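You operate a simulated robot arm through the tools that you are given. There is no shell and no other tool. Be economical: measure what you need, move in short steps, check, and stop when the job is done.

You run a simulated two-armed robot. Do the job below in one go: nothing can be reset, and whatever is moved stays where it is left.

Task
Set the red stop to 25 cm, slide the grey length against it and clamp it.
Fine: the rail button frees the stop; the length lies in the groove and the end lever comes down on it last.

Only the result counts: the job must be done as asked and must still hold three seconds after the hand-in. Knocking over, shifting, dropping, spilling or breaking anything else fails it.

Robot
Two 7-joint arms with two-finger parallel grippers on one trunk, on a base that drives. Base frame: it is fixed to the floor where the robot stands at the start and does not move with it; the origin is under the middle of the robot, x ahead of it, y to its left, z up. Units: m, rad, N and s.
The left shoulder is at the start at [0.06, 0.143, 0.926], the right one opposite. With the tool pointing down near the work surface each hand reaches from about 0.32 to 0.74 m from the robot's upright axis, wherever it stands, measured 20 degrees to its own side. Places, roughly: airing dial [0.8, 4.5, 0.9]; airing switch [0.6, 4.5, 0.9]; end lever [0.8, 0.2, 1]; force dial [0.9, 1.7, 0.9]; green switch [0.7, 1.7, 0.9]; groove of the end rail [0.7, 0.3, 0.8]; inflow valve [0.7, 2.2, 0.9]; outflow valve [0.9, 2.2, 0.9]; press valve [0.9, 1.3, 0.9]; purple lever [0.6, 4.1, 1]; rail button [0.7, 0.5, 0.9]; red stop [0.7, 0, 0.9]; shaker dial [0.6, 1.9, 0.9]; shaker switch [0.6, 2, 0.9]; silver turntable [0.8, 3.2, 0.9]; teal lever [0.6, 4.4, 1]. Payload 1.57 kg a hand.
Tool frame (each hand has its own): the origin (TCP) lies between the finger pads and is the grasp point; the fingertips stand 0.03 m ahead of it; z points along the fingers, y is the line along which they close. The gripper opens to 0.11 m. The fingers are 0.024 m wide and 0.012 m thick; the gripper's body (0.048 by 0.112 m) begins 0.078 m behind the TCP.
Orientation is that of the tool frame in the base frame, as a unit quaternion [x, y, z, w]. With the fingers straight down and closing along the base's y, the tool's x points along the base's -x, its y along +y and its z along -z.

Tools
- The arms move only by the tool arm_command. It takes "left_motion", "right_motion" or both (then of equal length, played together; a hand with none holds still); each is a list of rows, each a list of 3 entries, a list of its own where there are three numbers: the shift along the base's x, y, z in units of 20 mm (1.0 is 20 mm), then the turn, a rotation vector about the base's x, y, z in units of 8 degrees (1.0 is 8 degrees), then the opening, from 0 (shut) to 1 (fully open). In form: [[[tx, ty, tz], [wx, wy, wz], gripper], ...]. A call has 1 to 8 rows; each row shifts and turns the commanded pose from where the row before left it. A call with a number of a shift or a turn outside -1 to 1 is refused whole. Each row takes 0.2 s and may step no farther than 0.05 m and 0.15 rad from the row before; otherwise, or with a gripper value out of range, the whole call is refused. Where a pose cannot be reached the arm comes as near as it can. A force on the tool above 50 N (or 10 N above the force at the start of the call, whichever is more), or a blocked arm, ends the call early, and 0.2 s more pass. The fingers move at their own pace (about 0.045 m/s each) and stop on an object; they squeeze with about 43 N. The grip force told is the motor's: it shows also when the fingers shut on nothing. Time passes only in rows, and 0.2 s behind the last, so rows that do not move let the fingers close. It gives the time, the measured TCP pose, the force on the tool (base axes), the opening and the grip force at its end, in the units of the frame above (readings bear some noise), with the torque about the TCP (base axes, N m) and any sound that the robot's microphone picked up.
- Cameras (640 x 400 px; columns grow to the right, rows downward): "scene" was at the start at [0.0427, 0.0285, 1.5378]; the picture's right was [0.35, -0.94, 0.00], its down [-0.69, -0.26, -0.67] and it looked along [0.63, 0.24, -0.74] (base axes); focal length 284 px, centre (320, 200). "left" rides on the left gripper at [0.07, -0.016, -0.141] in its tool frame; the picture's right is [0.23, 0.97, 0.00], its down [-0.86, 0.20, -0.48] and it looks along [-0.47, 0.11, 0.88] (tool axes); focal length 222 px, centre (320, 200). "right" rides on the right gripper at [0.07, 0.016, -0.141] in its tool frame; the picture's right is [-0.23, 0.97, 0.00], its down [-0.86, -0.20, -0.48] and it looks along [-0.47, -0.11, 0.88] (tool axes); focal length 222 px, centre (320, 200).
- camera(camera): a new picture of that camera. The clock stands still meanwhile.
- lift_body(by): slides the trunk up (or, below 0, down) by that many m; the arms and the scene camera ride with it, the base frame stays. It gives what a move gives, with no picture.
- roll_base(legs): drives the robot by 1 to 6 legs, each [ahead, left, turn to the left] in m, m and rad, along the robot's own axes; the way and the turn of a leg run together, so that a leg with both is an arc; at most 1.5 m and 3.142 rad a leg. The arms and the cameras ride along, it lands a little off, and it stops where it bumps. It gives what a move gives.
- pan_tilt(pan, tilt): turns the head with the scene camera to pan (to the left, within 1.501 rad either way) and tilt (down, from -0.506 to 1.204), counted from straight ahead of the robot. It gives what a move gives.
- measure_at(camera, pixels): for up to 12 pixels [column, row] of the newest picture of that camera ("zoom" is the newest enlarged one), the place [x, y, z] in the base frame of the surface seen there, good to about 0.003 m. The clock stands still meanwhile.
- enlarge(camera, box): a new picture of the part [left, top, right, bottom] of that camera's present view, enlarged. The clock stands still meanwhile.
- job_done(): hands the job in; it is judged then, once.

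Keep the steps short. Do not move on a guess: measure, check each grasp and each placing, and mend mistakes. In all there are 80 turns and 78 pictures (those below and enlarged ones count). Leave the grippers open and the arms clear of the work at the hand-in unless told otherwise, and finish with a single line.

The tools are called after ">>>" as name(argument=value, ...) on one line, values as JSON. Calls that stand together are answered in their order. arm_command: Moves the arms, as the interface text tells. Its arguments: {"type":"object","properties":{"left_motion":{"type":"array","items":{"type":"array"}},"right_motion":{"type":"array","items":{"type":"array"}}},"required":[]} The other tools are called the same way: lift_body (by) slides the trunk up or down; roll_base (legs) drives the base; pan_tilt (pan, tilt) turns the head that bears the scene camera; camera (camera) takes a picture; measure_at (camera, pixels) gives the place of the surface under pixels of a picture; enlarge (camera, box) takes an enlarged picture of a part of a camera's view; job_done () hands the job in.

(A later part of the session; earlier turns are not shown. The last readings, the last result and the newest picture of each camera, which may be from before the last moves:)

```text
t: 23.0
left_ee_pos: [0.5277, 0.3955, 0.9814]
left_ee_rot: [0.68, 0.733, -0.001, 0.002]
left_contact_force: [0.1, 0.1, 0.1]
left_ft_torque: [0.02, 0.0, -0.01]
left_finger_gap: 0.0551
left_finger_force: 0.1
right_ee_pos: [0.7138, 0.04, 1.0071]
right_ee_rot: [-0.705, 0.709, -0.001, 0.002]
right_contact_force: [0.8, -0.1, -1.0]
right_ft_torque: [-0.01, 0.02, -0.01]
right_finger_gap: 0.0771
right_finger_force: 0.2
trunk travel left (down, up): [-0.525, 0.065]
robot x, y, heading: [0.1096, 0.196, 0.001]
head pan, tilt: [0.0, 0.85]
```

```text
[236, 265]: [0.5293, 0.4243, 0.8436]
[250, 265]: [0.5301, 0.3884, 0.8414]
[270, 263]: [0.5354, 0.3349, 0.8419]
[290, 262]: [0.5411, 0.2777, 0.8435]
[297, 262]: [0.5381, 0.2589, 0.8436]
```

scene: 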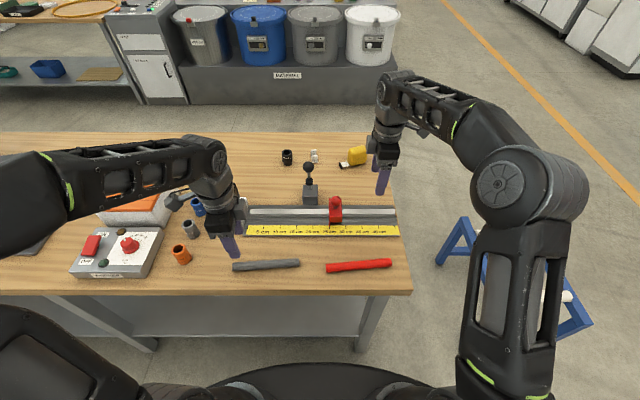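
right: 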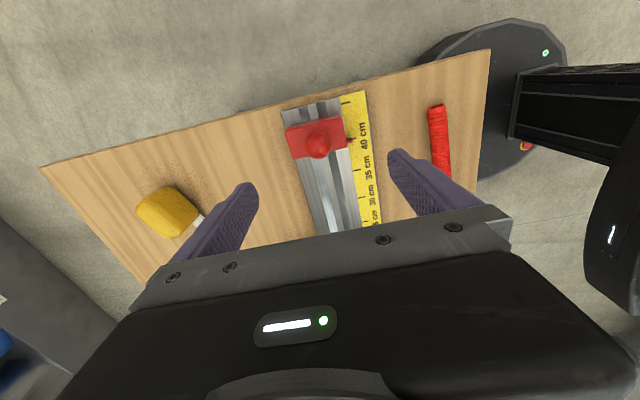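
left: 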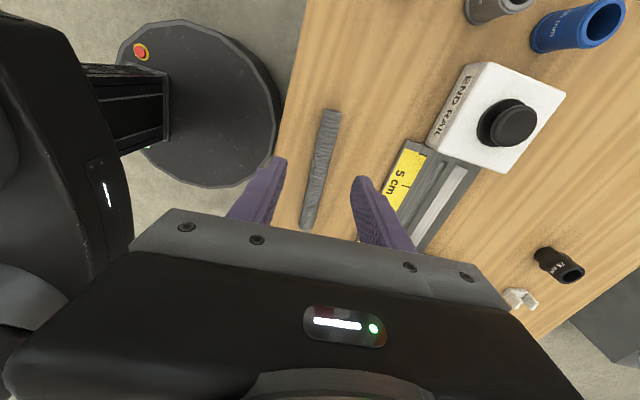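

Rod axis at y≈0.395 is x≈0.533. I shift +5 mm in x, go down to TCP z≈0.856 and then close.

>>> arm_command(left_motion=[[[0.25, 0, -0.9], [0, 0, 0], 0.5], [[0, 0, -0.9], [0, 0, 0], 0.5], [[0, 0, -0.9], [0, 0, 0], 0.5], [[0, 0, -0.9], [0, 0, 0], 0.5], [[0, 0, -0.9], [0, 0, 0], 0.5], [[0, 0, -0.9], [0, 0, 0], 0.5], [[0, 0, -0.8], [0, 0, 0], 0.5]])

>>> arm_command(left_motion=[[[0, 0, 0], [0, 0, 0], 0], [[0, 0, 0], [0, 0, 0], 0], [[0, 0, 0], [0, 0, 0], 0], [[0, 0, 0], [0, 0, 0], 0]])

>>> camera(camera="left")

```text
t: 24.6
left_ee_pos: [0.5325, 0.3959, 0.8568]
left_ee_rot: [0.679, 0.734, -0.002, 0.004]
left_contact_force: [0.7, 0.1, -0.1]
left_ft_torque: [-0.04, 0.05, 0.0]
left_finger_gap: 0.0549
left_finger_force: 0.1
right_ee_pos: [0.7124, 0.04, 1.0076]
right_ee_rot: [-0.706, 0.709, -0.002, 0.0]
right_contact_force: [0.6, -0.1, -0.7]
right_ft_torque: [-0.03, 0.0, -0.03]
right_finger_gap: 0.0768
right_finger_force: 0.1
trunk travel left (down, up): [-0.525, 0.065]
robot x, y, heading: [0.1108, 0.1969, -0.0]
head pan, tilt: [0.0, 0.85]
```

```text
t: 25.6
left_ee_pos: [0.5328, 0.3955, 0.8565]
left_ee_rot: [0.68, 0.734, -0.002, 0.003]
left_contact_force: [0.9, -1.0, -0.2]
left_ft_torque: [0.01, -0.1, 0.14]
left_finger_gap: 0.0113
left_finger_force: 26.1
right_ee_pos: [0.7127, 0.0409, 1.0066]
right_ee_rot: [-0.706, 0.708, -0.003, 0.001]
right_contact_force: [-0.4, 0.0, -0.7]
right_ft_torque: [-0.01, 0.01, -0.02]
right_finger_gap: 0.0771
right_finger_force: 0.0
trunk travel left (down, up): [-0.525, 0.065]
robot x, y, heading: [0.1111, 0.2004, 0.004]
head pan, tilt: [0.0, 0.85]
```

```text
47 pictures are left
```

left: 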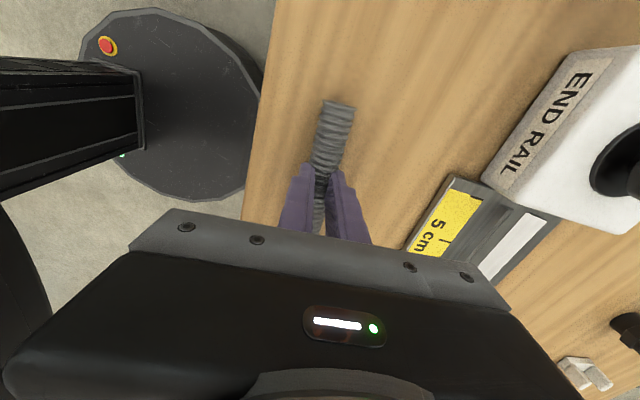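

The gap is 11 mm, less than the rod's 26 mm. I look closely before going on.

>>> enlarge(camera="left", box=[270, 90, 390, 250])

>>> enlarge(camera="scene", box=[210, 215, 310, 285])

```text
2.50 times, centred on (330, 170) of left
```

zoom: 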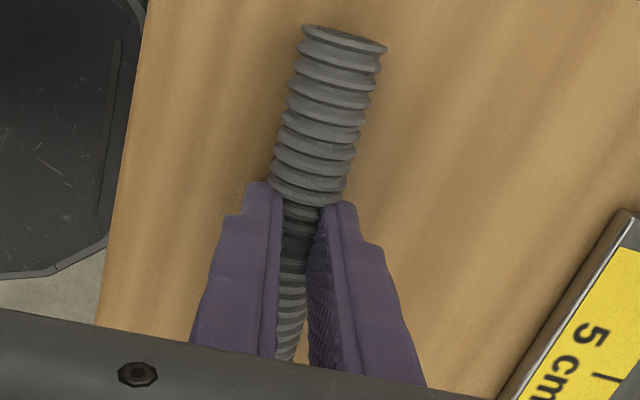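

```text
5.71 times, centred on (260, 250) of scene
```

zoom: 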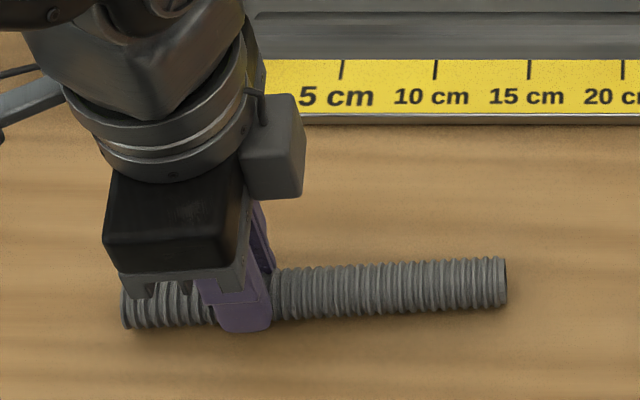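

The grey length is a soft corrugated hose and is being squeezed. I open to about 22 mm so that it is only held lightly, and see whether it recovers.

>>> arm_command(left_motion=[[[0, 0, 0], [0, 0, 0], 0.2], [[0, 0, 0], [0, 0, 0], 0.2], [[0, 0, 0], [0, 0, 0], 0.2]])

>>> enlarge(camera="left", box=[270, 90, 390, 250])

```text
t: 26.4
left_ee_pos: [0.5321, 0.3969, 0.857]
left_ee_rot: [0.679, 0.734, -0.001, 0.004]
left_contact_force: [0.1, -0.4, 1.1]
left_ft_torque: [0.01, 0.03, -0.06]
left_finger_gap: 0.0228
left_finger_force: 5.6
right_ee_pos: [0.7122, 0.0408, 1.0064]
right_ee_rot: [-0.706, 0.708, -0.002, 0.001]
right_contact_force: [-0.3, 0.6, -0.8]
right_ft_torque: [0.02, 0.01, 0.0]
right_finger_gap: 0.0772
right_finger_force: 0.0
trunk travel left (down, up): [-0.525, 0.065]
robot x, y, heading: [0.1072, 0.1988, 0.001]
head pan, tilt: [0.0, 0.85]
```

```text
2.50 times, centred on (330, 170) of left
```

zoom: 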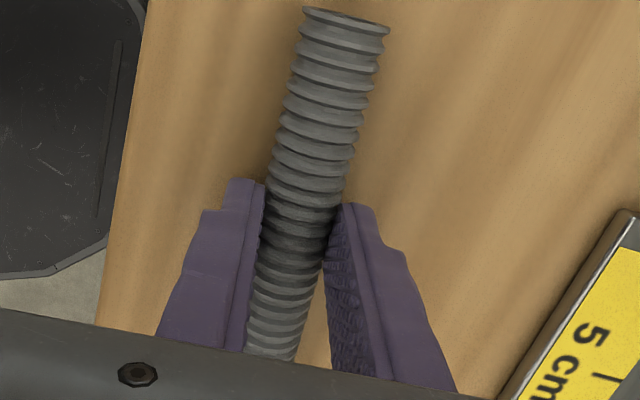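

It recovered. For a level carry I re-grip nearer the middle: open, shift 40 mm along the hose, close lightly to ~19 mm.

>>> arm_command(left_motion=[[[0, 0, 0], [0, 0, 0], 0.5], [[0, 0, 0], [0, 0, 0], 0.5], [[0.08, -1, 0], [0, 0, 0], 0.5], [[0.08, -1, 0], [0, 0, 0], 0.5], [[0, 0, 0], [0, 0, 0], 0.17], [[0, 0, 0], [0, 0, 0], 0.17], [[0, 0, 0], [0, 0, 0], 0.17]])

>>> arm_command(left_motion=[[[0, 0, 0.5], [0, 0, 0], 0.17], [[0, 0, 1], [0, 0, 0], 0.17], [[0, 0, 1], [0, 0, 0], 0.17], [[0, 0, 1], [0, 0, 0], 0.17]])

>>> enlarge(camera="scene", box=[210, 190, 330, 285])

>>> camera(camera="left")

```text
t: 28.0
left_ee_pos: [0.5344, 0.3571, 0.8577]
left_ee_rot: [0.679, 0.734, -0.002, 0.003]
left_contact_force: [-0.8, 0.7, 0.1]
left_ft_torque: [0.02, -0.01, -0.12]
left_finger_gap: 0.0199
left_finger_force: 7.3
right_ee_pos: [0.7126, 0.0408, 1.0068]
right_ee_rot: [-0.705, 0.709, -0.002, 0.001]
right_contact_force: [0.5, -0.8, -0.1]
right_ft_torque: [0.01, 0.0, -0.02]
right_finger_gap: 0.0768
right_finger_force: 0.0
trunk travel left (down, up): [-0.525, 0.065]
robot x, y, heading: [0.1108, 0.1989, 0.002]
head pan, tilt: [0.0, 0.85]
```

```text
t: 29.0
left_ee_pos: [0.5344, 0.357, 0.9292]
left_ee_rot: [0.681, 0.733, -0.001, 0.002]
left_contact_force: [-0.1, -0.6, 1.1]
left_ft_torque: [0.02, -0.01, -0.01]
left_finger_gap: 0.0228
left_finger_force: 12.0
right_ee_pos: [0.7132, 0.0404, 1.008]
right_ee_rot: [-0.705, 0.709, -0.002, 0.0]
right_contact_force: [0.5, 1.0, 0.1]
right_ft_torque: [0.02, -0.03, 0.03]
right_finger_gap: 0.0768
right_finger_force: 0.1
trunk travel left (down, up): [-0.525, 0.065]
robot x, y, heading: [0.11, 0.1967, 0.002]
head pan, tilt: [0.0, 0.85]
```

```text
4.21 times, centred on (270, 238) of scene
```

zoom: 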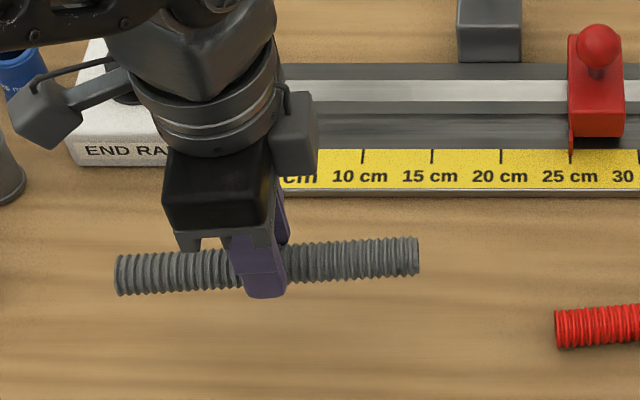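

```text
42 pictures are left
```

left: 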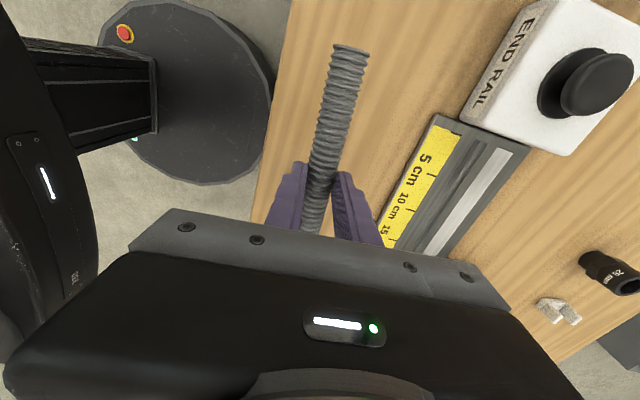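

The hose hangs level in the grip. I carry it over the groove: to about (0.711, 0.312), squaring it to the rail.

>>> arm_command(left_motion=[[[0.98, -0.25, 0.2], [0, 0, -0.06], 0.17], [[0.98, -0.25, 0], [0, 0, -0.06], 0.17], [[0.98, -0.25, 0], [0, 0, -0.06], 0.17], [[0.98, -0.25, 0], [0, 0, -0.06], 0.17], [[0.98, -0.25, 0], [0, 0, -0.06], 0.17], [[0.98, -0.25, 0], [0, 0, -0.06], 0.17], [[0.98, -0.25, 0], [0, 0, -0.06], 0.17], [[0.98, -0.25, 0], [0, 0, -0.06], 0.17]])

>>> arm_command(left_motion=[[[0.95, -0.25, 0], [0, 0, -0.06], 0.17], [[0, 0, -0.5], [0, 0, 0], 0.17], [[0, 0, -0.5], [0, 0, 0], 0.17]])

>>> enlarge(camera="scene", box=[220, 140, 350, 235])

>>> camera(camera="left")

```text
t: 30.8
left_ee_pos: [0.6911, 0.3164, 0.9307]
left_ee_rot: [0.704, 0.71, -0.001, 0.002]
left_contact_force: [-0.5, -0.3, 0.7]
left_ft_torque: [0.03, 0.0, 0.01]
left_finger_gap: 0.0223
left_finger_force: 34.6
right_ee_pos: [0.7138, 0.0403, 1.0065]
right_ee_rot: [-0.705, 0.709, -0.001, 0.0]
right_contact_force: [-0.2, 0.0, 0.2]
right_ft_torque: [-0.02, 0.04, 0.01]
right_finger_gap: 0.0771
right_finger_force: 0.1
trunk travel left (down, up): [-0.525, 0.065]
robot x, y, heading: [0.1082, 0.1956, 0.002]
head pan, tilt: [0.0, 0.85]
```

```text
t: 31.6
left_ee_pos: [0.7106, 0.3111, 0.9116]
left_ee_rot: [0.707, 0.707, -0.001, 0.004]
left_contact_force: [1.4, -0.5, -0.6]
left_ft_torque: [0.02, 0.0, 0.01]
left_finger_gap: 0.0224
left_finger_force: 35.2
right_ee_pos: [0.7133, 0.0406, 1.0064]
right_ee_rot: [-0.705, 0.709, -0.001, 0.0]
right_contact_force: [-0.3, -0.1, -0.2]
right_ft_torque: [-0.04, -0.03, 0.0]
right_finger_gap: 0.0771
right_finger_force: 0.1
trunk travel left (down, up): [-0.525, 0.065]
robot x, y, heading: [0.1075, 0.1976, 0.001]
head pan, tilt: [0.0, 0.85]
```

```text
4.21 times, centred on (285, 188) of scene
```

zoom: 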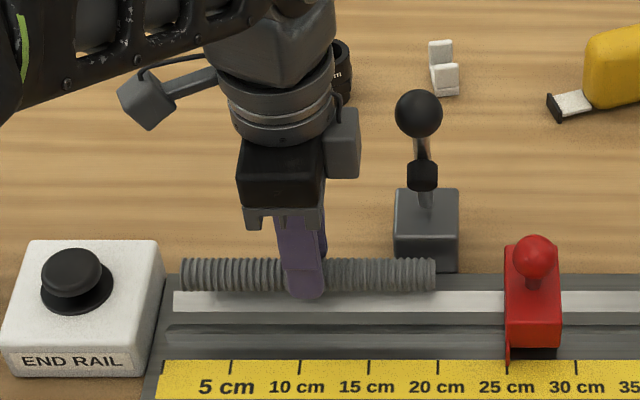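

```text
40 pictures are left
```

left: 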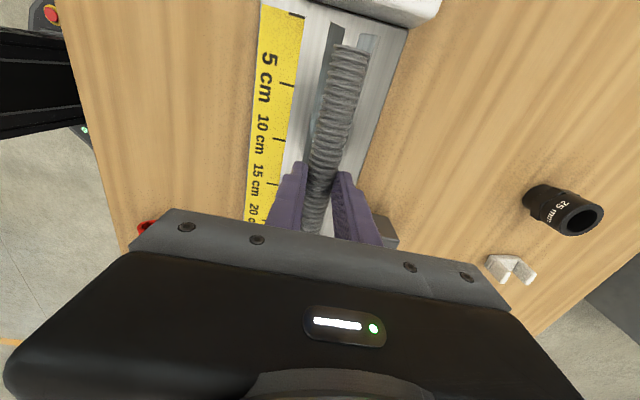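

The hose is over the groove. I lower in small steps toward TCP z≈0.873.

>>> arm_command(left_motion=[[[0, 0, -0.6], [0, 0, 0], 0.17], [[0, 0, -0.6], [0, 0, 0], 0.17], [[0, 0, -0.4], [0, 0, 0], 0.17], [[0, 0, -0.2], [0, 0, 0], 0.17]])

>>> enlarge(camera="scene", box=[240, 180, 340, 235])

>>> enlarge(camera="left", box=[240, 0, 420, 240])

```text
t: 32.6
left_ee_pos: [0.7106, 0.3115, 0.8748]
left_ee_rot: [0.707, 0.708, -0.002, 0.003]
left_contact_force: [0.3, -0.6, 0.4]
left_ft_torque: [0.02, -0.03, 0.05]
left_finger_gap: 0.0222
left_finger_force: 34.6
right_ee_pos: [0.7121, 0.0413, 1.0078]
right_ee_rot: [-0.705, 0.709, -0.002, 0.001]
right_contact_force: [-0.2, 0.0, 0.3]
right_ft_torque: [-0.01, 0.01, 0.0]
right_finger_gap: 0.0769
right_finger_force: 0.1
trunk travel left (down, up): [-0.525, 0.065]
robot x, y, heading: [0.1105, 0.1979, -0.004]
head pan, tilt: [0.0, 0.85]
```

```text
6.40 times, centred on (290, 208) of scene
```

zoom: 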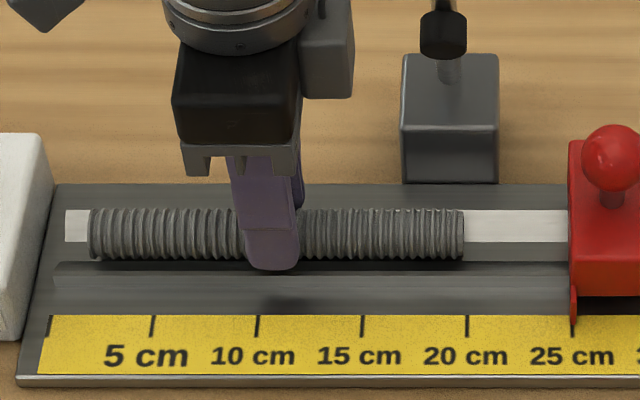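

```text
1.67 times, centred on (330, 120) of left
```

zoom: 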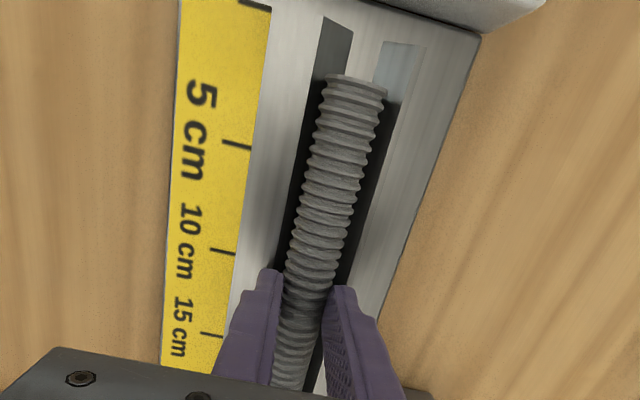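

The hose sits centred between the two groove walls, not yet touching. I lower on by up to 8 mm, watching the force.

>>> arm_command(left_motion=[[[0, 0, -0.1], [0, 0, 0], 0.17], [[0, 0, -0.1], [0, 0, 0], 0.17], [[0, 0, -0.1], [0, 0, 0], 0.17]])

>>> enlarge(camera="scene", box=[240, 180, 340, 235])

>>> measure_at(camera="zoom", pixels=[[120, 215], [120, 225], [120, 235], [200, 225], [350, 215], [350, 225], [440, 220]])

```text
t: 33.4
left_ee_pos: [0.7106, 0.3112, 0.8715]
left_ee_rot: [0.706, 0.708, -0.001, 0.004]
left_contact_force: [-2.3, 1.5, 11.0]
left_ft_torque: [0.06, 0.07, -0.03]
left_finger_gap: 0.0226
left_finger_force: 35.3
right_ee_pos: [0.7121, 0.0402, 1.0078]
right_ee_rot: [-0.705, 0.709, -0.002, 0.0]
right_contact_force: [-0.3, 0.3, -0.6]
right_ft_torque: [0.0, -0.01, 0.02]
right_finger_gap: 0.0767
right_finger_force: 0.0
trunk travel left (down, up): [-0.525, 0.065]
robot x, y, heading: [0.1075, 0.1994, 0.001]
head pan, tilt: [0.0, 0.85]
```

```text
6.40 times, centred on (290, 208) of scene
```

zoom: 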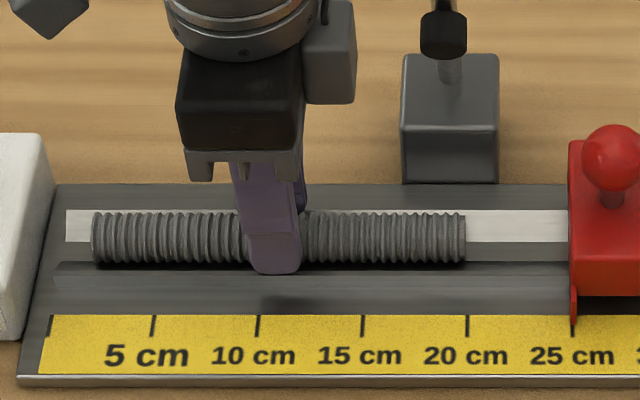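

```text
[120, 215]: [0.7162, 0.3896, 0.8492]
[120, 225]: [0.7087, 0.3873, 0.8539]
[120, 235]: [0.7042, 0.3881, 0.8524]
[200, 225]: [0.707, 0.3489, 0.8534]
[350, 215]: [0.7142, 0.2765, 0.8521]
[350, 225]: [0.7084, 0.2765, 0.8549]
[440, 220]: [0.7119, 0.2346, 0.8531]
```

Contact: 11 N, hose top z≈0.854, so it lies on the groove floor. I open, shift 60 mm toward its left end (away from the lever) and re-grip lightly for the slide.

>>> arm_command(left_motion=[[[0, 0, 0.1], [0, 0, 0], 0.4], [[0, 0, 0.15], [0, 0, 0], 0.4], [[0, 0.9, 0], [0, 0, 0], 0.4], [[0, 1, 0], [0, 0, 0], 0.4], [[0, 1, 0], [0, 0, 0], 0.4], [[0, 0, -0.15], [0, 0, 0], 0.17], [[0, 0, 0], [0, 0, 0], 0.17], [[0, 0, 0], [0, 0, 0], 0.17]])

>>> enlarge(camera="scene", box=[240, 180, 340, 235])

```text
t: 35.2
left_ee_pos: [0.7105, 0.3693, 0.8721]
left_ee_rot: [0.707, 0.707, -0.002, 0.004]
left_contact_force: [0.4, 0.7, 3.2]
left_ft_torque: [-0.03, 0.03, 0.07]
left_finger_gap: 0.0222
left_finger_force: 28.3
right_ee_pos: [0.713, 0.0409, 1.0071]
right_ee_rot: [-0.705, 0.709, -0.002, 0.001]
right_contact_force: [-0.7, -0.3, 0.3]
right_ft_torque: [-0.02, 0.0, 0.01]
right_finger_gap: 0.0773
right_finger_force: 0.1
trunk travel left (down, up): [-0.525, 0.065]
robot x, y, heading: [0.1099, 0.2006, 0.001]
head pan, tilt: [0.0, 0.85]
```

```text
6.40 times, centred on (290, 208) of scene
```

zoom: 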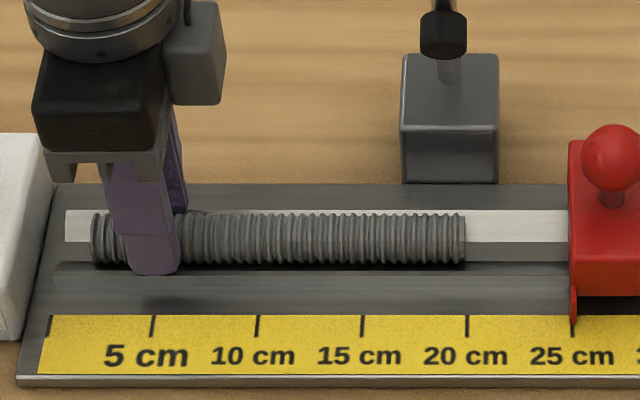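

The hose end (465) is ~50 mm from the stop face (570). I slide it 44 mm toward the stop.

>>> arm_command(left_motion=[[[0, -0.6, 0.03], [0, 0, 0], 0.17], [[0, -0.6, 0], [0, 0, 0], 0.17], [[0, -0.6, 0], [0, 0, 0], 0.17], [[0, -0.4, 0], [0, 0, 0], 0.17]])

>>> enlarge(camera="scene", box=[240, 180, 340, 235])

```text
t: 36.2
left_ee_pos: [0.712, 0.3247, 0.8711]
left_ee_rot: [0.707, 0.707, -0.002, 0.001]
left_contact_force: [0.2, 0.1, 0.5]
left_ft_torque: [0.03, -0.02, 0.0]
left_finger_gap: 0.0224
left_finger_force: 35.1
right_ee_pos: [0.7133, 0.0405, 1.0057]
right_ee_rot: [-0.705, 0.709, -0.002, 0.001]
right_contact_force: [-0.7, -0.3, 0.0]
right_ft_torque: [0.01, 0.02, 0.0]
right_finger_gap: 0.0771
right_finger_force: 0.0
trunk travel left (down, up): [-0.525, 0.065]
robot x, y, heading: [0.109, 0.2002, 0.001]
head pan, tilt: [0.0, 0.85]
```

```text
6.40 times, centred on (290, 208) of scene
```

zoom: 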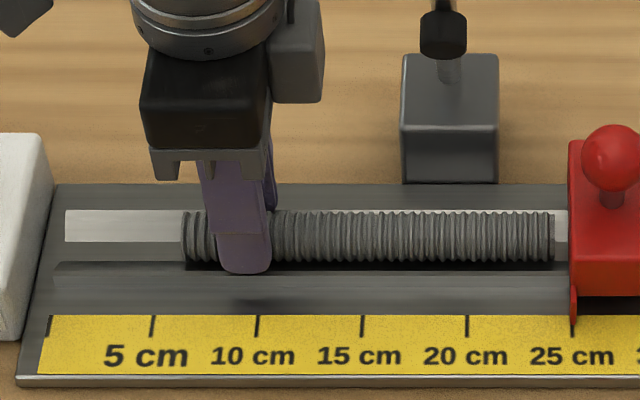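

About 7 mm left (554 to 570). I go on in small steps until I feel the stop.

>>> arm_command(left_motion=[[[0, -0.2, 0], [0, 0, 0], 0.17], [[0, -0.1, 0], [0, 0, 0], 0.17], [[0, -0.05, 0], [0, 0, 0], 0.17], [[0, 0, 0], [0, 0, 0], 0.17]])

>>> enlarge(camera="scene", box=[300, 190, 360, 235])

```text
t: 37.2
left_ee_pos: [0.7094, 0.3197, 0.8729]
left_ee_rot: [0.707, 0.707, -0.002, 0.003]
left_contact_force: [-0.1, 0.1, 0.7]
left_ft_torque: [0.01, -0.02, 0.0]
left_finger_gap: 0.0224
left_finger_force: 35.1
right_ee_pos: [0.7127, 0.0412, 1.0063]
right_ee_rot: [-0.705, 0.709, -0.002, 0.001]
right_contact_force: [0.0, 0.4, 0.5]
right_ft_torque: [0.02, -0.01, 0.01]
right_finger_gap: 0.0771
right_finger_force: 0.0
trunk travel left (down, up): [-0.525, 0.065]
robot x, y, heading: [0.1113, 0.2001, -0.001]
head pan, tilt: [0.0, 0.85]
```

```text
8.89 times, centred on (330, 212) of scene
```

zoom: 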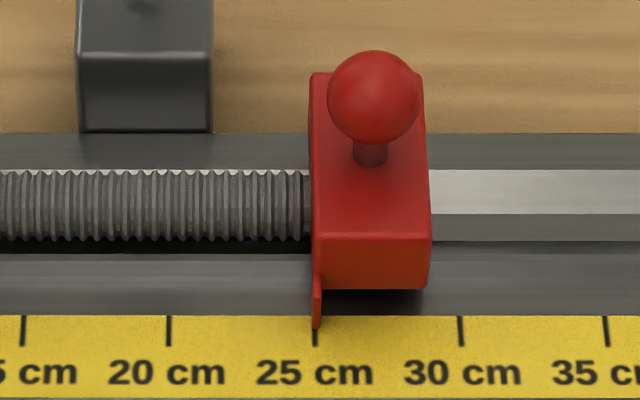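

The end now looks at the face. I nudge 1 mm at a time to feel contact.

>>> arm_command(left_motion=[[[0, -0.05, 0], [0, 0, 0], 0.17], [[0, -0.05, 0], [0, 0, 0], 0.17], [[0, 0, 0], [0, 0, 0], 0.17]])

>>> enlarge(camera="scene", box=[300, 190, 360, 235])

```text
t: 38.0
left_ee_pos: [0.7108, 0.3183, 0.8713]
left_ee_rot: [0.707, 0.707, -0.001, 0.002]
left_contact_force: [1.6, 6.9, 1.2]
left_ft_torque: [-0.08, 0.0, 0.07]
left_finger_gap: 0.0223
left_finger_force: 35.7
right_ee_pos: [0.7135, 0.0419, 1.0071]
right_ee_rot: [-0.705, 0.709, -0.001, 0.001]
right_contact_force: [0.5, -0.6, 0.4]
right_ft_torque: [0.01, 0.02, 0.01]
right_finger_gap: 0.0772
right_finger_force: 0.2
trunk travel left (down, up): [-0.525, 0.065]
robot x, y, heading: [0.1108, 0.1953, 0.005]
head pan, tilt: [0.0, 0.85]
```

```text
8.89 times, centred on (330, 212) of scene
```

zoom: 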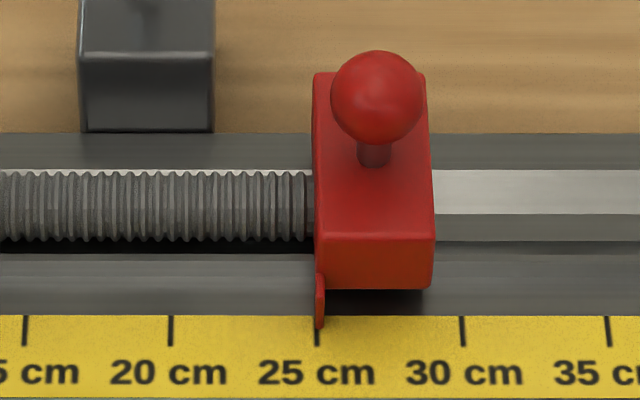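

The hose bears on the stop with 7 N and the pointer is still on 25. I release the hose and lift the left hand straight up; at the same time the right hand rises and turns back by 90°.

>>> arm_command(left_motion=[[[0, 0, 0], [0, 0, 0], 0.35], [[0, 0, 0.2], [0, 0, 0], 0.35], [[0, 0, 0.8], [0, 0, 0], 0.35], [[0, 0, 1], [0, 0, 0], 0.35], [[0, 0, 1], [0, 0, 0], 0.35], [[0, 0.5, 1], [0, 0, 0], 0.35], [[0, 1, 1], [0, 0, 0], 0.35], [[0, 1, 1], [0, 0, 0], 0.35]], right_motion=[[[-0.2, 0, 1], [0, 0, -0.9375], 0.7], [[-0.2, 0, 1], [0, 0, -0.9375], 0.7], [[-0.2, 0, 1], [0, 0, -0.9375], 0.7], [[0, 0, 1], [0, 0, -0.9375], 0.7], [[0, 0, 1], [0, 0, -0.9375], 0.7], [[0, 0, 0], [0, 0, -0.9375], 0.7], [[0, 0, 0], [0, 0, -0.9375], 0.7], [[0, 0, 0], [0, 0, -0.9375], 0.7]])

>>> arm_command(left_motion=[[[0, 1, 0], [0, 0, 0], 0.35], [[0, 1, 0], [0, 0, 0], 0.35], [[0, 1, 0], [0, 0, 0], 0.35], [[0, 1, 0], [0, 0, 0], 0.35]], right_motion=[[[0, 0, 0], [0, 0, -0.9375], 0.7], [[0, 0, 0], [0, 0, -0.9375], 0.7], [[0, 0, 0], [0, 0, -0.9375], 0.7], [[0, 0, 0], [0, 0, -0.9375], 0.7]])

>>> enlarge(camera="scene", box=[240, 130, 370, 235])

>>> measure_at(camera="zoom", pixels=[[333, 120], [340, 175], [340, 215], [340, 240], [330, 310], [200, 310], [445, 310]])

>>> camera(camera="right")

```text
t: 39.8
left_ee_pos: [0.7114, 0.366, 0.9923]
left_ee_rot: [0.707, 0.707, -0.002, 0.003]
left_contact_force: [0.5, 0.3, 0.3]
left_ft_torque: [-0.01, 0.03, 0.0]
left_finger_gap: 0.0384
left_finger_force: 0.0
right_ee_pos: [0.6815, 0.0451, 1.0957]
right_ee_rot: [-0.477, 0.878, -0.034, 0.014]
right_contact_force: [0.7, -0.7, -0.6]
right_ft_torque: [0.06, -0.01, -0.05]
right_finger_gap: 0.0769
right_finger_force: 0.2
right hand out of reach, approached as far as the arm can: row 3, 4, 5, 6, 7, 8
trunk travel left (down, up): [-0.525, 0.065]
robot x, y, heading: [0.1087, 0.1973, -0.002]
head pan, tilt: [0.0, 0.85]
```

```text
t: 40.8
left_ee_pos: [0.7074, 0.4489, 0.9919]
left_ee_rot: [0.706, 0.708, -0.001, 0.004]
left_contact_force: [-1.0, 0.5, -0.1]
left_ft_torque: [-0.03, -0.05, 0.01]
left_finger_gap: 0.0382
left_finger_force: 0.1
right_ee_pos: [0.6708, 0.05, 1.1163]
right_ee_rot: [-0.364, 0.929, -0.05, 0.03]
right_contact_force: [-0.5, 0.9, 0.7]
right_ft_torque: [0.01, -0.06, -0.03]
right_finger_gap: 0.0769
right_finger_force: 0.1
right hand out of reach, approached as far as the arm can: row 1, 2, 3, 4
trunk travel left (down, up): [-0.525, 0.065]
robot x, y, heading: [0.1085, 0.1979, -0.002]
head pan, tilt: [0.0, 0.85]
```

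```text
3.81 times, centred on (305, 182) of scene
```

zoom: 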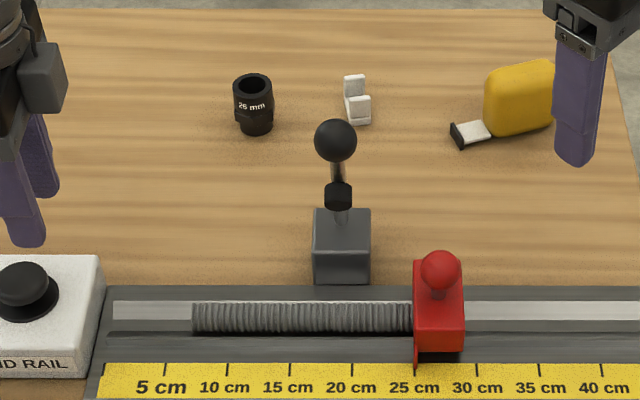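

```text
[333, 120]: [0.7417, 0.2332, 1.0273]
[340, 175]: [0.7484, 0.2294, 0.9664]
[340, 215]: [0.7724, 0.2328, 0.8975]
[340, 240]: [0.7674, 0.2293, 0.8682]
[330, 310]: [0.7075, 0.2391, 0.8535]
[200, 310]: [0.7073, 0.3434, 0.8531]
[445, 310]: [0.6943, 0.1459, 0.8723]
```

```text
31 pictures are left
```

right: 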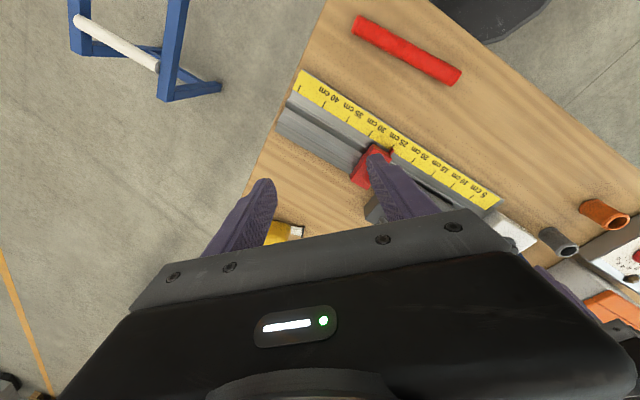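

The right hand ran out of reach up there. I raise the trunk 60 mm, which brings the shoulders nearer the lever's height.

>>> lift_body(by=0.06)

>>> arm_command(right_motion=[[[0, 0, -0.5], [0, 0, 0], 0.7], [[0, 0, -0.5], [0, 0, 0], 0.7], [[0, 0, 0], [0, 0, 0], 0.7]])

```text
t: 41.8
left_ee_pos: [0.7088, 0.4473, 1.0512]
left_ee_rot: [0.707, 0.707, -0.002, 0.002]
left_contact_force: [0.7, -0.1, 1.0]
left_ft_torque: [0.0, 0.06, 0.03]
left_finger_gap: 0.0386
left_finger_force: 0.1
right_ee_pos: [0.6736, 0.048, 1.1749]
right_ee_rot: [-0.364, 0.93, -0.048, 0.029]
right_contact_force: [1.0, -0.1, -1.3]
right_ft_torque: [0.04, -0.01, 0.03]
right_finger_gap: 0.0771
right_finger_force: 0.0
trunk travel left (down, up): [-0.585, 0.005]
robot x, y, heading: [0.109, 0.1941, 0.001]
head pan, tilt: [0.0, 0.85]
```

```text
t: 42.6
left_ee_pos: [0.709, 0.4465, 1.0518]
left_ee_rot: [0.707, 0.707, -0.003, 0.003]
left_contact_force: [-0.5, -0.5, 0.1]
left_ft_torque: [-0.02, -0.01, 0.02]
left_finger_gap: 0.0385
left_finger_force: 0.1
right_ee_pos: [0.673, 0.0491, 1.1558]
right_ee_rot: [-0.364, 0.93, -0.048, 0.03]
right_contact_force: [-0.9, 0.0, -0.7]
right_ft_torque: [0.01, 0.0, 0.0]
right_finger_gap: 0.0771
right_finger_force: 0.1
trunk travel left (down, up): [-0.585, 0.005]
robot x, y, heading: [0.1076, 0.1976, -0.0]
head pan, tilt: [0.0, 0.85]
```

Now I straighten the right hand (43° off) while moving toward a point beside and above the ball.

>>> arm_command(right_motion=[[[0, 0.5, -0.4], [0.1, 0.063, -0.761], 0.7], [[0, 0.5, -0.4], [0.1, 0.063, -0.761], 0.7], [[0.2, 0.6, -0.4], [0.1, 0.063, -0.761], 0.7], [[0.3, 0.6, -0.4], [0.1, 0.063, -0.761], 0.7], [[0.3, 0.7, -0.4], [0.1, 0.063, -0.761], 0.7], [[0.3, 0.7, -0.4], [0.1, 0.063, -0.761], 0.7], [[0.3, 0.7, -0.3], [0.1, 0.063, -0.761], 0.7]], left_motion=[[[0, 0.5, 0], [0, 0, 0], 0.35], [[0, 0.5, 0], [0, 0, 0], 0.35], [[0, 0.5, 0], [0, 0, 0], 0.35], [[0, 0.5, 0], [0, 0, 0], 0.35], [[0, 0.5, 0], [0, 0, 0], 0.35], [[0, 0, 0], [0, 0, 0], 0.35], [[0, 0, 0], [0, 0, 0], 0.35]])

>>> camera(camera="scene")

>>> camera(camera="right")

```text
t: 44.2
left_ee_pos: [0.7091, 0.4979, 1.0507]
left_ee_rot: [0.706, 0.708, -0.003, 0.003]
left_contact_force: [0.9, 0.1, 0.4]
left_ft_torque: [-0.04, 0.01, -0.01]
left_finger_gap: 0.0382
left_finger_force: 0.0
right_ee_pos: [0.7016, 0.1344, 1.0998]
right_ee_rot: [0.0, 1.0, 0.0, -0.001]
right_contact_force: [-0.3, -0.3, -0.5]
right_ft_torque: [0.03, 0.01, 0.01]
right_finger_gap: 0.0771
right_finger_force: 0.0
trunk travel left (down, up): [-0.585, 0.005]
robot x, y, heading: [0.1068, 0.1984, 0.003]
head pan, tilt: [0.0, 0.85]
```

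```text
30 pictures are left
```

scene: 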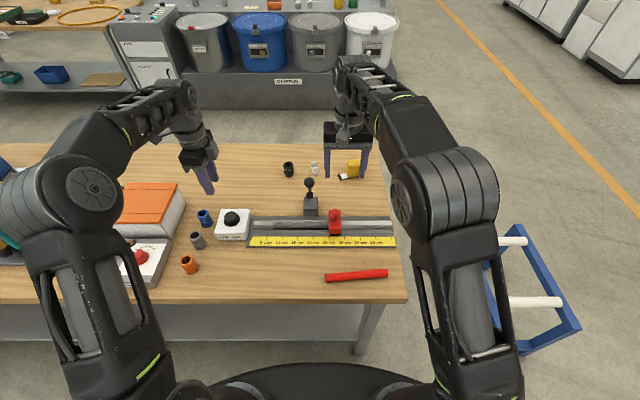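

```text
29 pictures are left
```

right: 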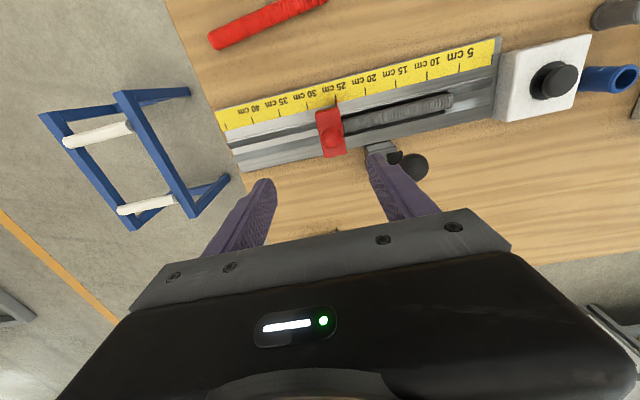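

The right hand is straight and reaches. I measure the ball in the right picture at (415,166) and pad, and then move above it.

>>> measure_at(camera="right", pixels=[[415, 166], [408, 166], [422, 166], [415, 158], [415, 174]])

>>> arm_command(right_motion=[[[0.35, 0.96, 0], [0, 0, 0], 0.7], [[0.35, 0.96, 0], [0, 0, 0], 0.7], [[0.35, 0.96, 0], [0, 0, 0], 0.7], [[0.35, 0.96, 0], [0, 0, 0], 0.7], [[0.35, 0.96, 0], [0, 0, 0], 0.7]])

>>> camera(camera="right")

```text
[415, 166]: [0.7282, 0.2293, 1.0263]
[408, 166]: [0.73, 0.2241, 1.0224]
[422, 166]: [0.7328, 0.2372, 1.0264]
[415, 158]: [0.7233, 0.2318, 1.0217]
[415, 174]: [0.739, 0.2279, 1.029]
```

```text
t: 45.4
left_ee_pos: [0.7085, 0.4982, 1.0513]
left_ee_rot: [0.706, 0.708, -0.001, 0.003]
left_contact_force: [0.1, 0.6, -0.2]
left_ft_torque: [0.01, -0.01, 0.0]
left_finger_gap: 0.0383
left_finger_force: 0.0
right_ee_pos: [0.7013, 0.1335, 1.1017]
right_ee_rot: [-0.001, 1.0, -0.001, -0.001]
right_contact_force: [1.4, 0.4, 0.1]
right_ft_torque: [0.01, 0.0, 0.02]
right_finger_gap: 0.0771
right_finger_force: 0.1
right hand out of reach, approached as far as the arm can: row 1, 2, 3, 4, 5
trunk travel left (down, up): [-0.585, 0.005]
robot x, y, heading: [0.1104, 0.1976, -0.002]
head pan, tilt: [0.0, 0.85]
```

```text
28 pictures are left
```

right: 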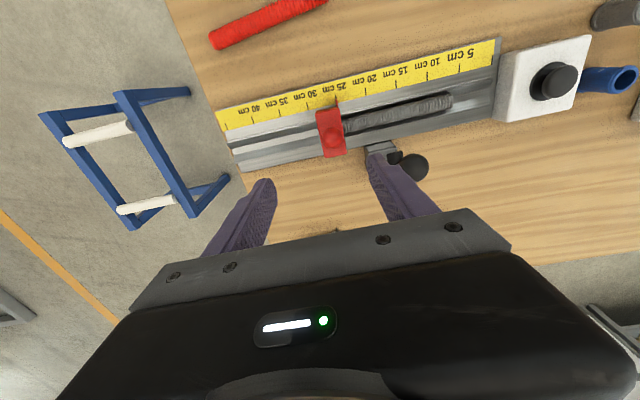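

Still at the limit in x. I drive 0.05 m ahead (hands are high and clear; the base front stays behind the table edge).

>>> roll_base(legs=[[0.05, 0, 0]])

>>> arm_command(right_motion=[[[-0.15, 0.95, 0], [0, 0, 0], 0.7], [[-0.15, 0.95, 0], [0, 0, 0], 0.7], [[-0.15, 0.95, 0], [0, 0, 0], 0.7], [[-0.15, 0.95, 0], [0, 0, 0], 0.7], [[-0.15, 0.95, 0], [0, 0, 0], 0.7]])

>>> camera(camera="right")

>>> enlarge(camera="scene", box=[240, 100, 400, 260])

```text
t: 46.3
left_ee_pos: [0.761, 0.4983, 1.0501]
left_ee_rot: [0.707, 0.707, -0.002, 0.002]
left_contact_force: [-0.8, 0.4, 0.8]
left_ft_torque: [-0.02, 0.07, 0.01]
left_finger_gap: 0.0386
left_finger_force: 0.1
right_ee_pos: [0.7533, 0.1339, 1.0985]
right_ee_rot: [-0.001, 1.0, -0.001, -0.001]
right_contact_force: [0.8, 0.2, -0.4]
right_ft_torque: [0.0, 0.05, -0.01]
right_finger_gap: 0.077
right_finger_force: 0.0
trunk travel left (down, up): [-0.585, 0.005]
robot x, y, heading: [0.1551, 0.1988, 0.002]
head pan, tilt: [0.0, 0.85]
```

```text
t: 47.5
left_ee_pos: [0.7593, 0.4973, 1.0513]
left_ee_rot: [0.707, 0.707, -0.002, 0.003]
left_contact_force: [0.3, -0.6, 0.4]
left_ft_torque: [0.0, -0.01, -0.03]
left_finger_gap: 0.0384
left_finger_force: 0.1
right_ee_pos: [0.743, 0.183, 1.1007]
right_ee_rot: [-0.002, 1.0, 0.0, 0.004]
right_contact_force: [-0.2, -0.5, -0.2]
right_ft_torque: [0.03, 0.0, 0.0]
right_finger_gap: 0.0768
right_finger_force: 0.2
right hand out of reach, approached as far as the arm can: row 2, 3, 4, 5
trunk travel left (down, up): [-0.585, 0.005]
robot x, y, heading: [0.1576, 0.1975, 0.001]
head pan, tilt: [0.0, 0.85]
```

```text
27 pictures are left
```

right: 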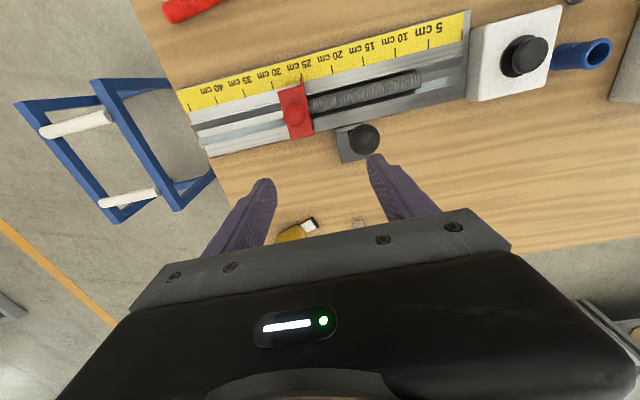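

```text
2.50 times, centred on (320, 180) of scene
```

zoom: 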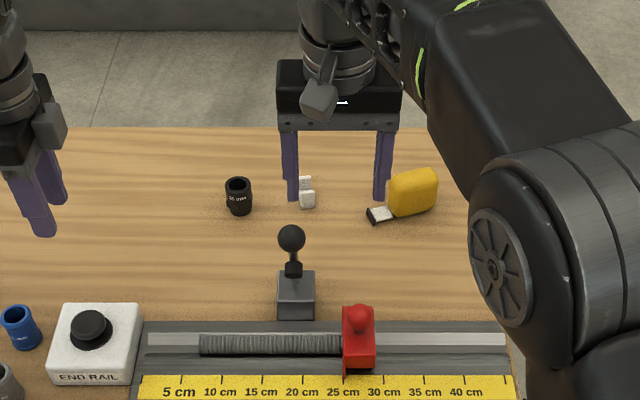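

The right arm is limited sideways. I drive 0.055 m to the left, which carries the hand over the ball (tips at 1.07, ball top 1.028).

>>> roll_base(legs=[[0, 0.055, 0]])

>>> arm_command(right_motion=[[[-0.2, -0.4, -0.5], [0, 0, 0], 0.7], [[-0.2, 0, -0.5], [0, 0, 0], 0.7]])

>>> camera(camera="right")

>>> enlarge(camera="scene", box=[280, 100, 420, 240])

```text
t: 48.5
left_ee_pos: [0.7599, 0.5529, 1.0495]
left_ee_rot: [0.706, 0.708, -0.003, 0.003]
left_contact_force: [0.6, 0.5, -0.1]
left_ft_torque: [-0.08, 0.03, -0.01]
left_finger_gap: 0.0385
left_finger_force: 0.1
right_ee_pos: [0.7421, 0.2374, 1.1008]
right_ee_rot: [-0.001, 1.0, -0.001, 0.004]
right_contact_force: [-0.5, 0.0, 0.2]
right_ft_torque: [-0.07, 0.02, -0.01]
right_finger_gap: 0.0772
right_finger_force: 0.0
trunk travel left (down, up): [-0.585, 0.005]
robot x, y, heading: [0.1632, 0.2509, 0.005]
head pan, tilt: [0.0, 0.85]
```

```text
t: 49.1
left_ee_pos: [0.7594, 0.5511, 1.0518]
left_ee_rot: [0.706, 0.708, -0.001, 0.003]
left_contact_force: [-0.7, -0.6, -0.6]
left_ft_torque: [0.0, 0.01, 0.02]
left_finger_gap: 0.0385
left_finger_force: 0.1
right_ee_pos: [0.7338, 0.2278, 1.0808]
right_ee_rot: [0.0, 1.0, 0.0, 0.003]
right_contact_force: [-0.4, -0.6, -0.2]
right_ft_torque: [-0.02, -0.01, 0.0]
right_finger_gap: 0.077
right_finger_force: 0.2
trunk travel left (down, up): [-0.585, 0.005]
robot x, y, heading: [0.1613, 0.2556, 0.0]
head pan, tilt: [0.0, 0.85]
```

```text
25 pictures are left
```

right: 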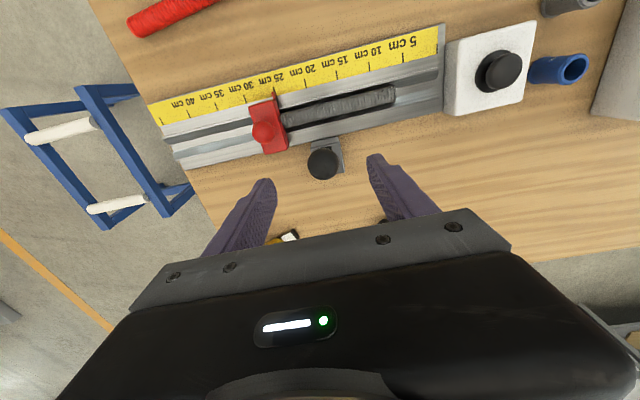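

```text
2.86 times, centred on (350, 170) of scene
```

zoom: 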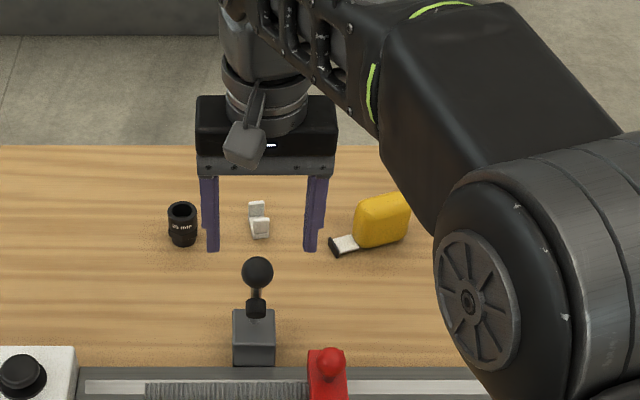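

The ball (323,163) is midway between the fingers. I descend to TCP z≈1.014 and close on it.

>>> arm_command(right_motion=[[[0, 0, -0.8], [0, 0, 0], 0.7], [[0.05, 0, -0.8], [0, 0, 0], 0.7], [[0.05, 0, -0.8], [0, 0, 0], 0.7], [[0, 0, -0.85], [0, 0, 0], 0.7]])

>>> arm_command(right_motion=[[[0, 0, 0], [0, 0, 0], 0.25], [[0, 0, 0], [0, 0, 0], 0.25], [[0, 0, 0], [0, 0, 0], 0.2], [[0, 0, 0], [0, 0, 0], 0.2]])

>>> camera(camera="right")

```text
t: 50.1
left_ee_pos: [0.7597, 0.5513, 1.0527]
left_ee_rot: [0.707, 0.707, -0.002, 0.002]
left_contact_force: [0.0, -0.6, 0.0]
left_ft_torque: [-0.01, -0.03, 0.0]
left_finger_gap: 0.0388
left_finger_force: 0.0
right_ee_pos: [0.7366, 0.227, 1.0154]
right_ee_rot: [-0.001, 1.0, 0.0, 0.004]
right_contact_force: [-1.1, -0.3, 0.0]
right_ft_torque: [0.0, -0.01, -0.01]
right_finger_gap: 0.0769
right_finger_force: 0.1
trunk travel left (down, up): [-0.585, 0.005]
robot x, y, heading: [0.1578, 0.2545, -0.001]
head pan, tilt: [0.0, 0.85]
```

```text
t: 51.1
left_ee_pos: [0.7601, 0.5532, 1.0513]
left_ee_rot: [0.707, 0.707, -0.003, 0.003]
left_contact_force: [0.0, 0.5, 0.2]
left_ft_torque: [-0.02, 0.03, 0.0]
left_finger_gap: 0.0384
left_finger_force: 0.1
right_ee_pos: [0.7357, 0.2302, 1.0149]
right_ee_rot: [-0.002, 1.0, 0.001, 0.003]
right_contact_force: [0.8, 8.2, -1.8]
right_ft_torque: [0.12, 0.02, 0.06]
right_finger_gap: 0.0315
right_finger_force: 23.8
trunk travel left (down, up): [-0.585, 0.005]
robot x, y, heading: [0.1579, 0.2529, 0.005]
head pan, tilt: [0.0, 0.85]
```

```text
23 pictures are left
```

right: 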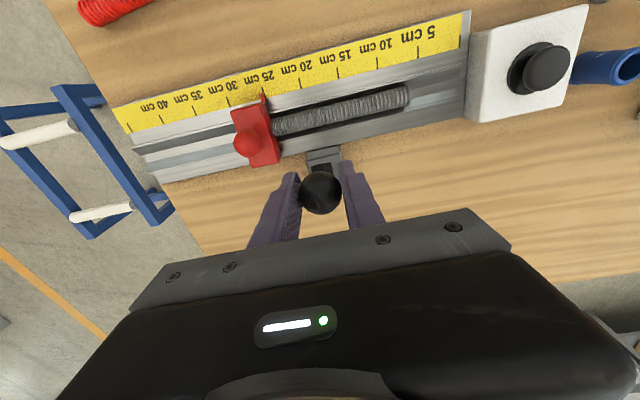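

Ball held (gap 31.5 mm). I swing it toward the robot along its arc (about 20° in four rows) and watch the forces.

>>> arm_command(right_motion=[[[-0.635, 0, -0.23], [0, 0, 0], 0.22], [[-0.64, 0, -0.295], [0, 0, 0], 0.22], [[-0.615, 0, -0.345], [0, 0, 0], 0.22], [[-0.585, 0, -0.4], [0, 0, 0], 0.22]])

>>> enlarge(camera="scene", box=[250, 120, 390, 240])

```text
t: 52.1
left_ee_pos: [0.7591, 0.5532, 1.0497]
left_ee_rot: [0.707, 0.707, -0.002, 0.002]
left_contact_force: [0.4, 0.4, 0.4]
left_ft_torque: [-0.01, 0.0, -0.01]
left_finger_gap: 0.0385
left_finger_force: 0.0
right_ee_pos: [0.6884, 0.231, 0.9883]
right_ee_rot: [0.0, 1.0, 0.0, 0.002]
right_contact_force: [9.4, 13.5, -1.6]
right_ft_torque: [0.11, -1.02, 0.08]
right_finger_gap: 0.0308
right_finger_force: 40.2
trunk travel left (down, up): [-0.585, 0.005]
robot x, y, heading: [0.1585, 0.2527, -0.001]
head pan, tilt: [0.0, 0.85]
```

```text
3.33 times, centred on (320, 180) of scene
```

zoom: 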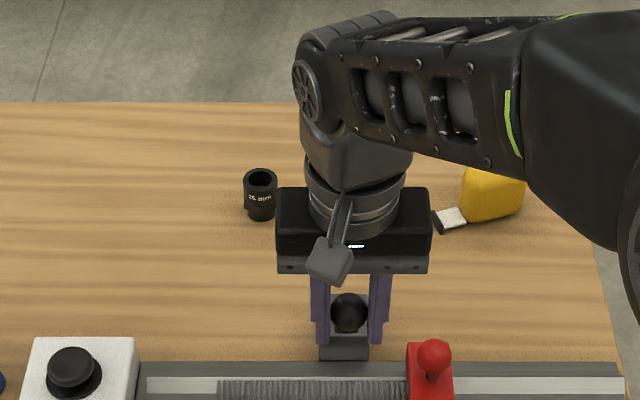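

It follows smoothly. I go on along the arc to about 60°.

>>> arm_command(right_motion=[[[-0.545, 0.1, -0.45], [0, 0, 0], 0.22], [[-0.505, 0, -0.495], [0, 0, 0], 0.22], [[-0.46, 0, -0.54], [0, 0, 0], 0.22], [[-0.41, 0, -0.575], [0, 0, 0], 0.22]])

>>> enlarge(camera="scene", box=[250, 120, 390, 240])

```text
t: 53.1
left_ee_pos: [0.7595, 0.5521, 1.0515]
left_ee_rot: [0.706, 0.708, -0.002, 0.002]
left_contact_force: [0.5, 0.3, 0.2]
left_ft_torque: [0.01, 0.01, 0.04]
left_finger_gap: 0.0387
left_finger_force: 0.2
right_ee_pos: [0.6484, 0.2302, 0.9488]
right_ee_rot: [-0.001, 1.0, 0.001, 0.003]
right_contact_force: [2.2, 8.6, 1.2]
right_ft_torque: [-0.03, -0.3, 0.15]
right_finger_gap: 0.031
right_finger_force: 21.1
trunk travel left (down, up): [-0.585, 0.005]
robot x, y, heading: [0.1585, 0.2526, 0.001]
head pan, tilt: [0.0, 0.85]
```

```text
3.33 times, centred on (320, 180) of scene
```

zoom: 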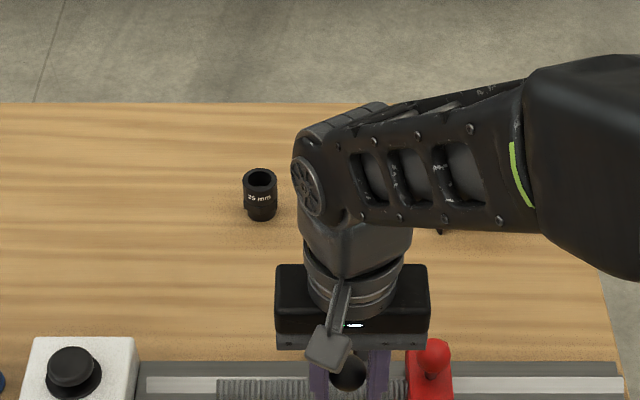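

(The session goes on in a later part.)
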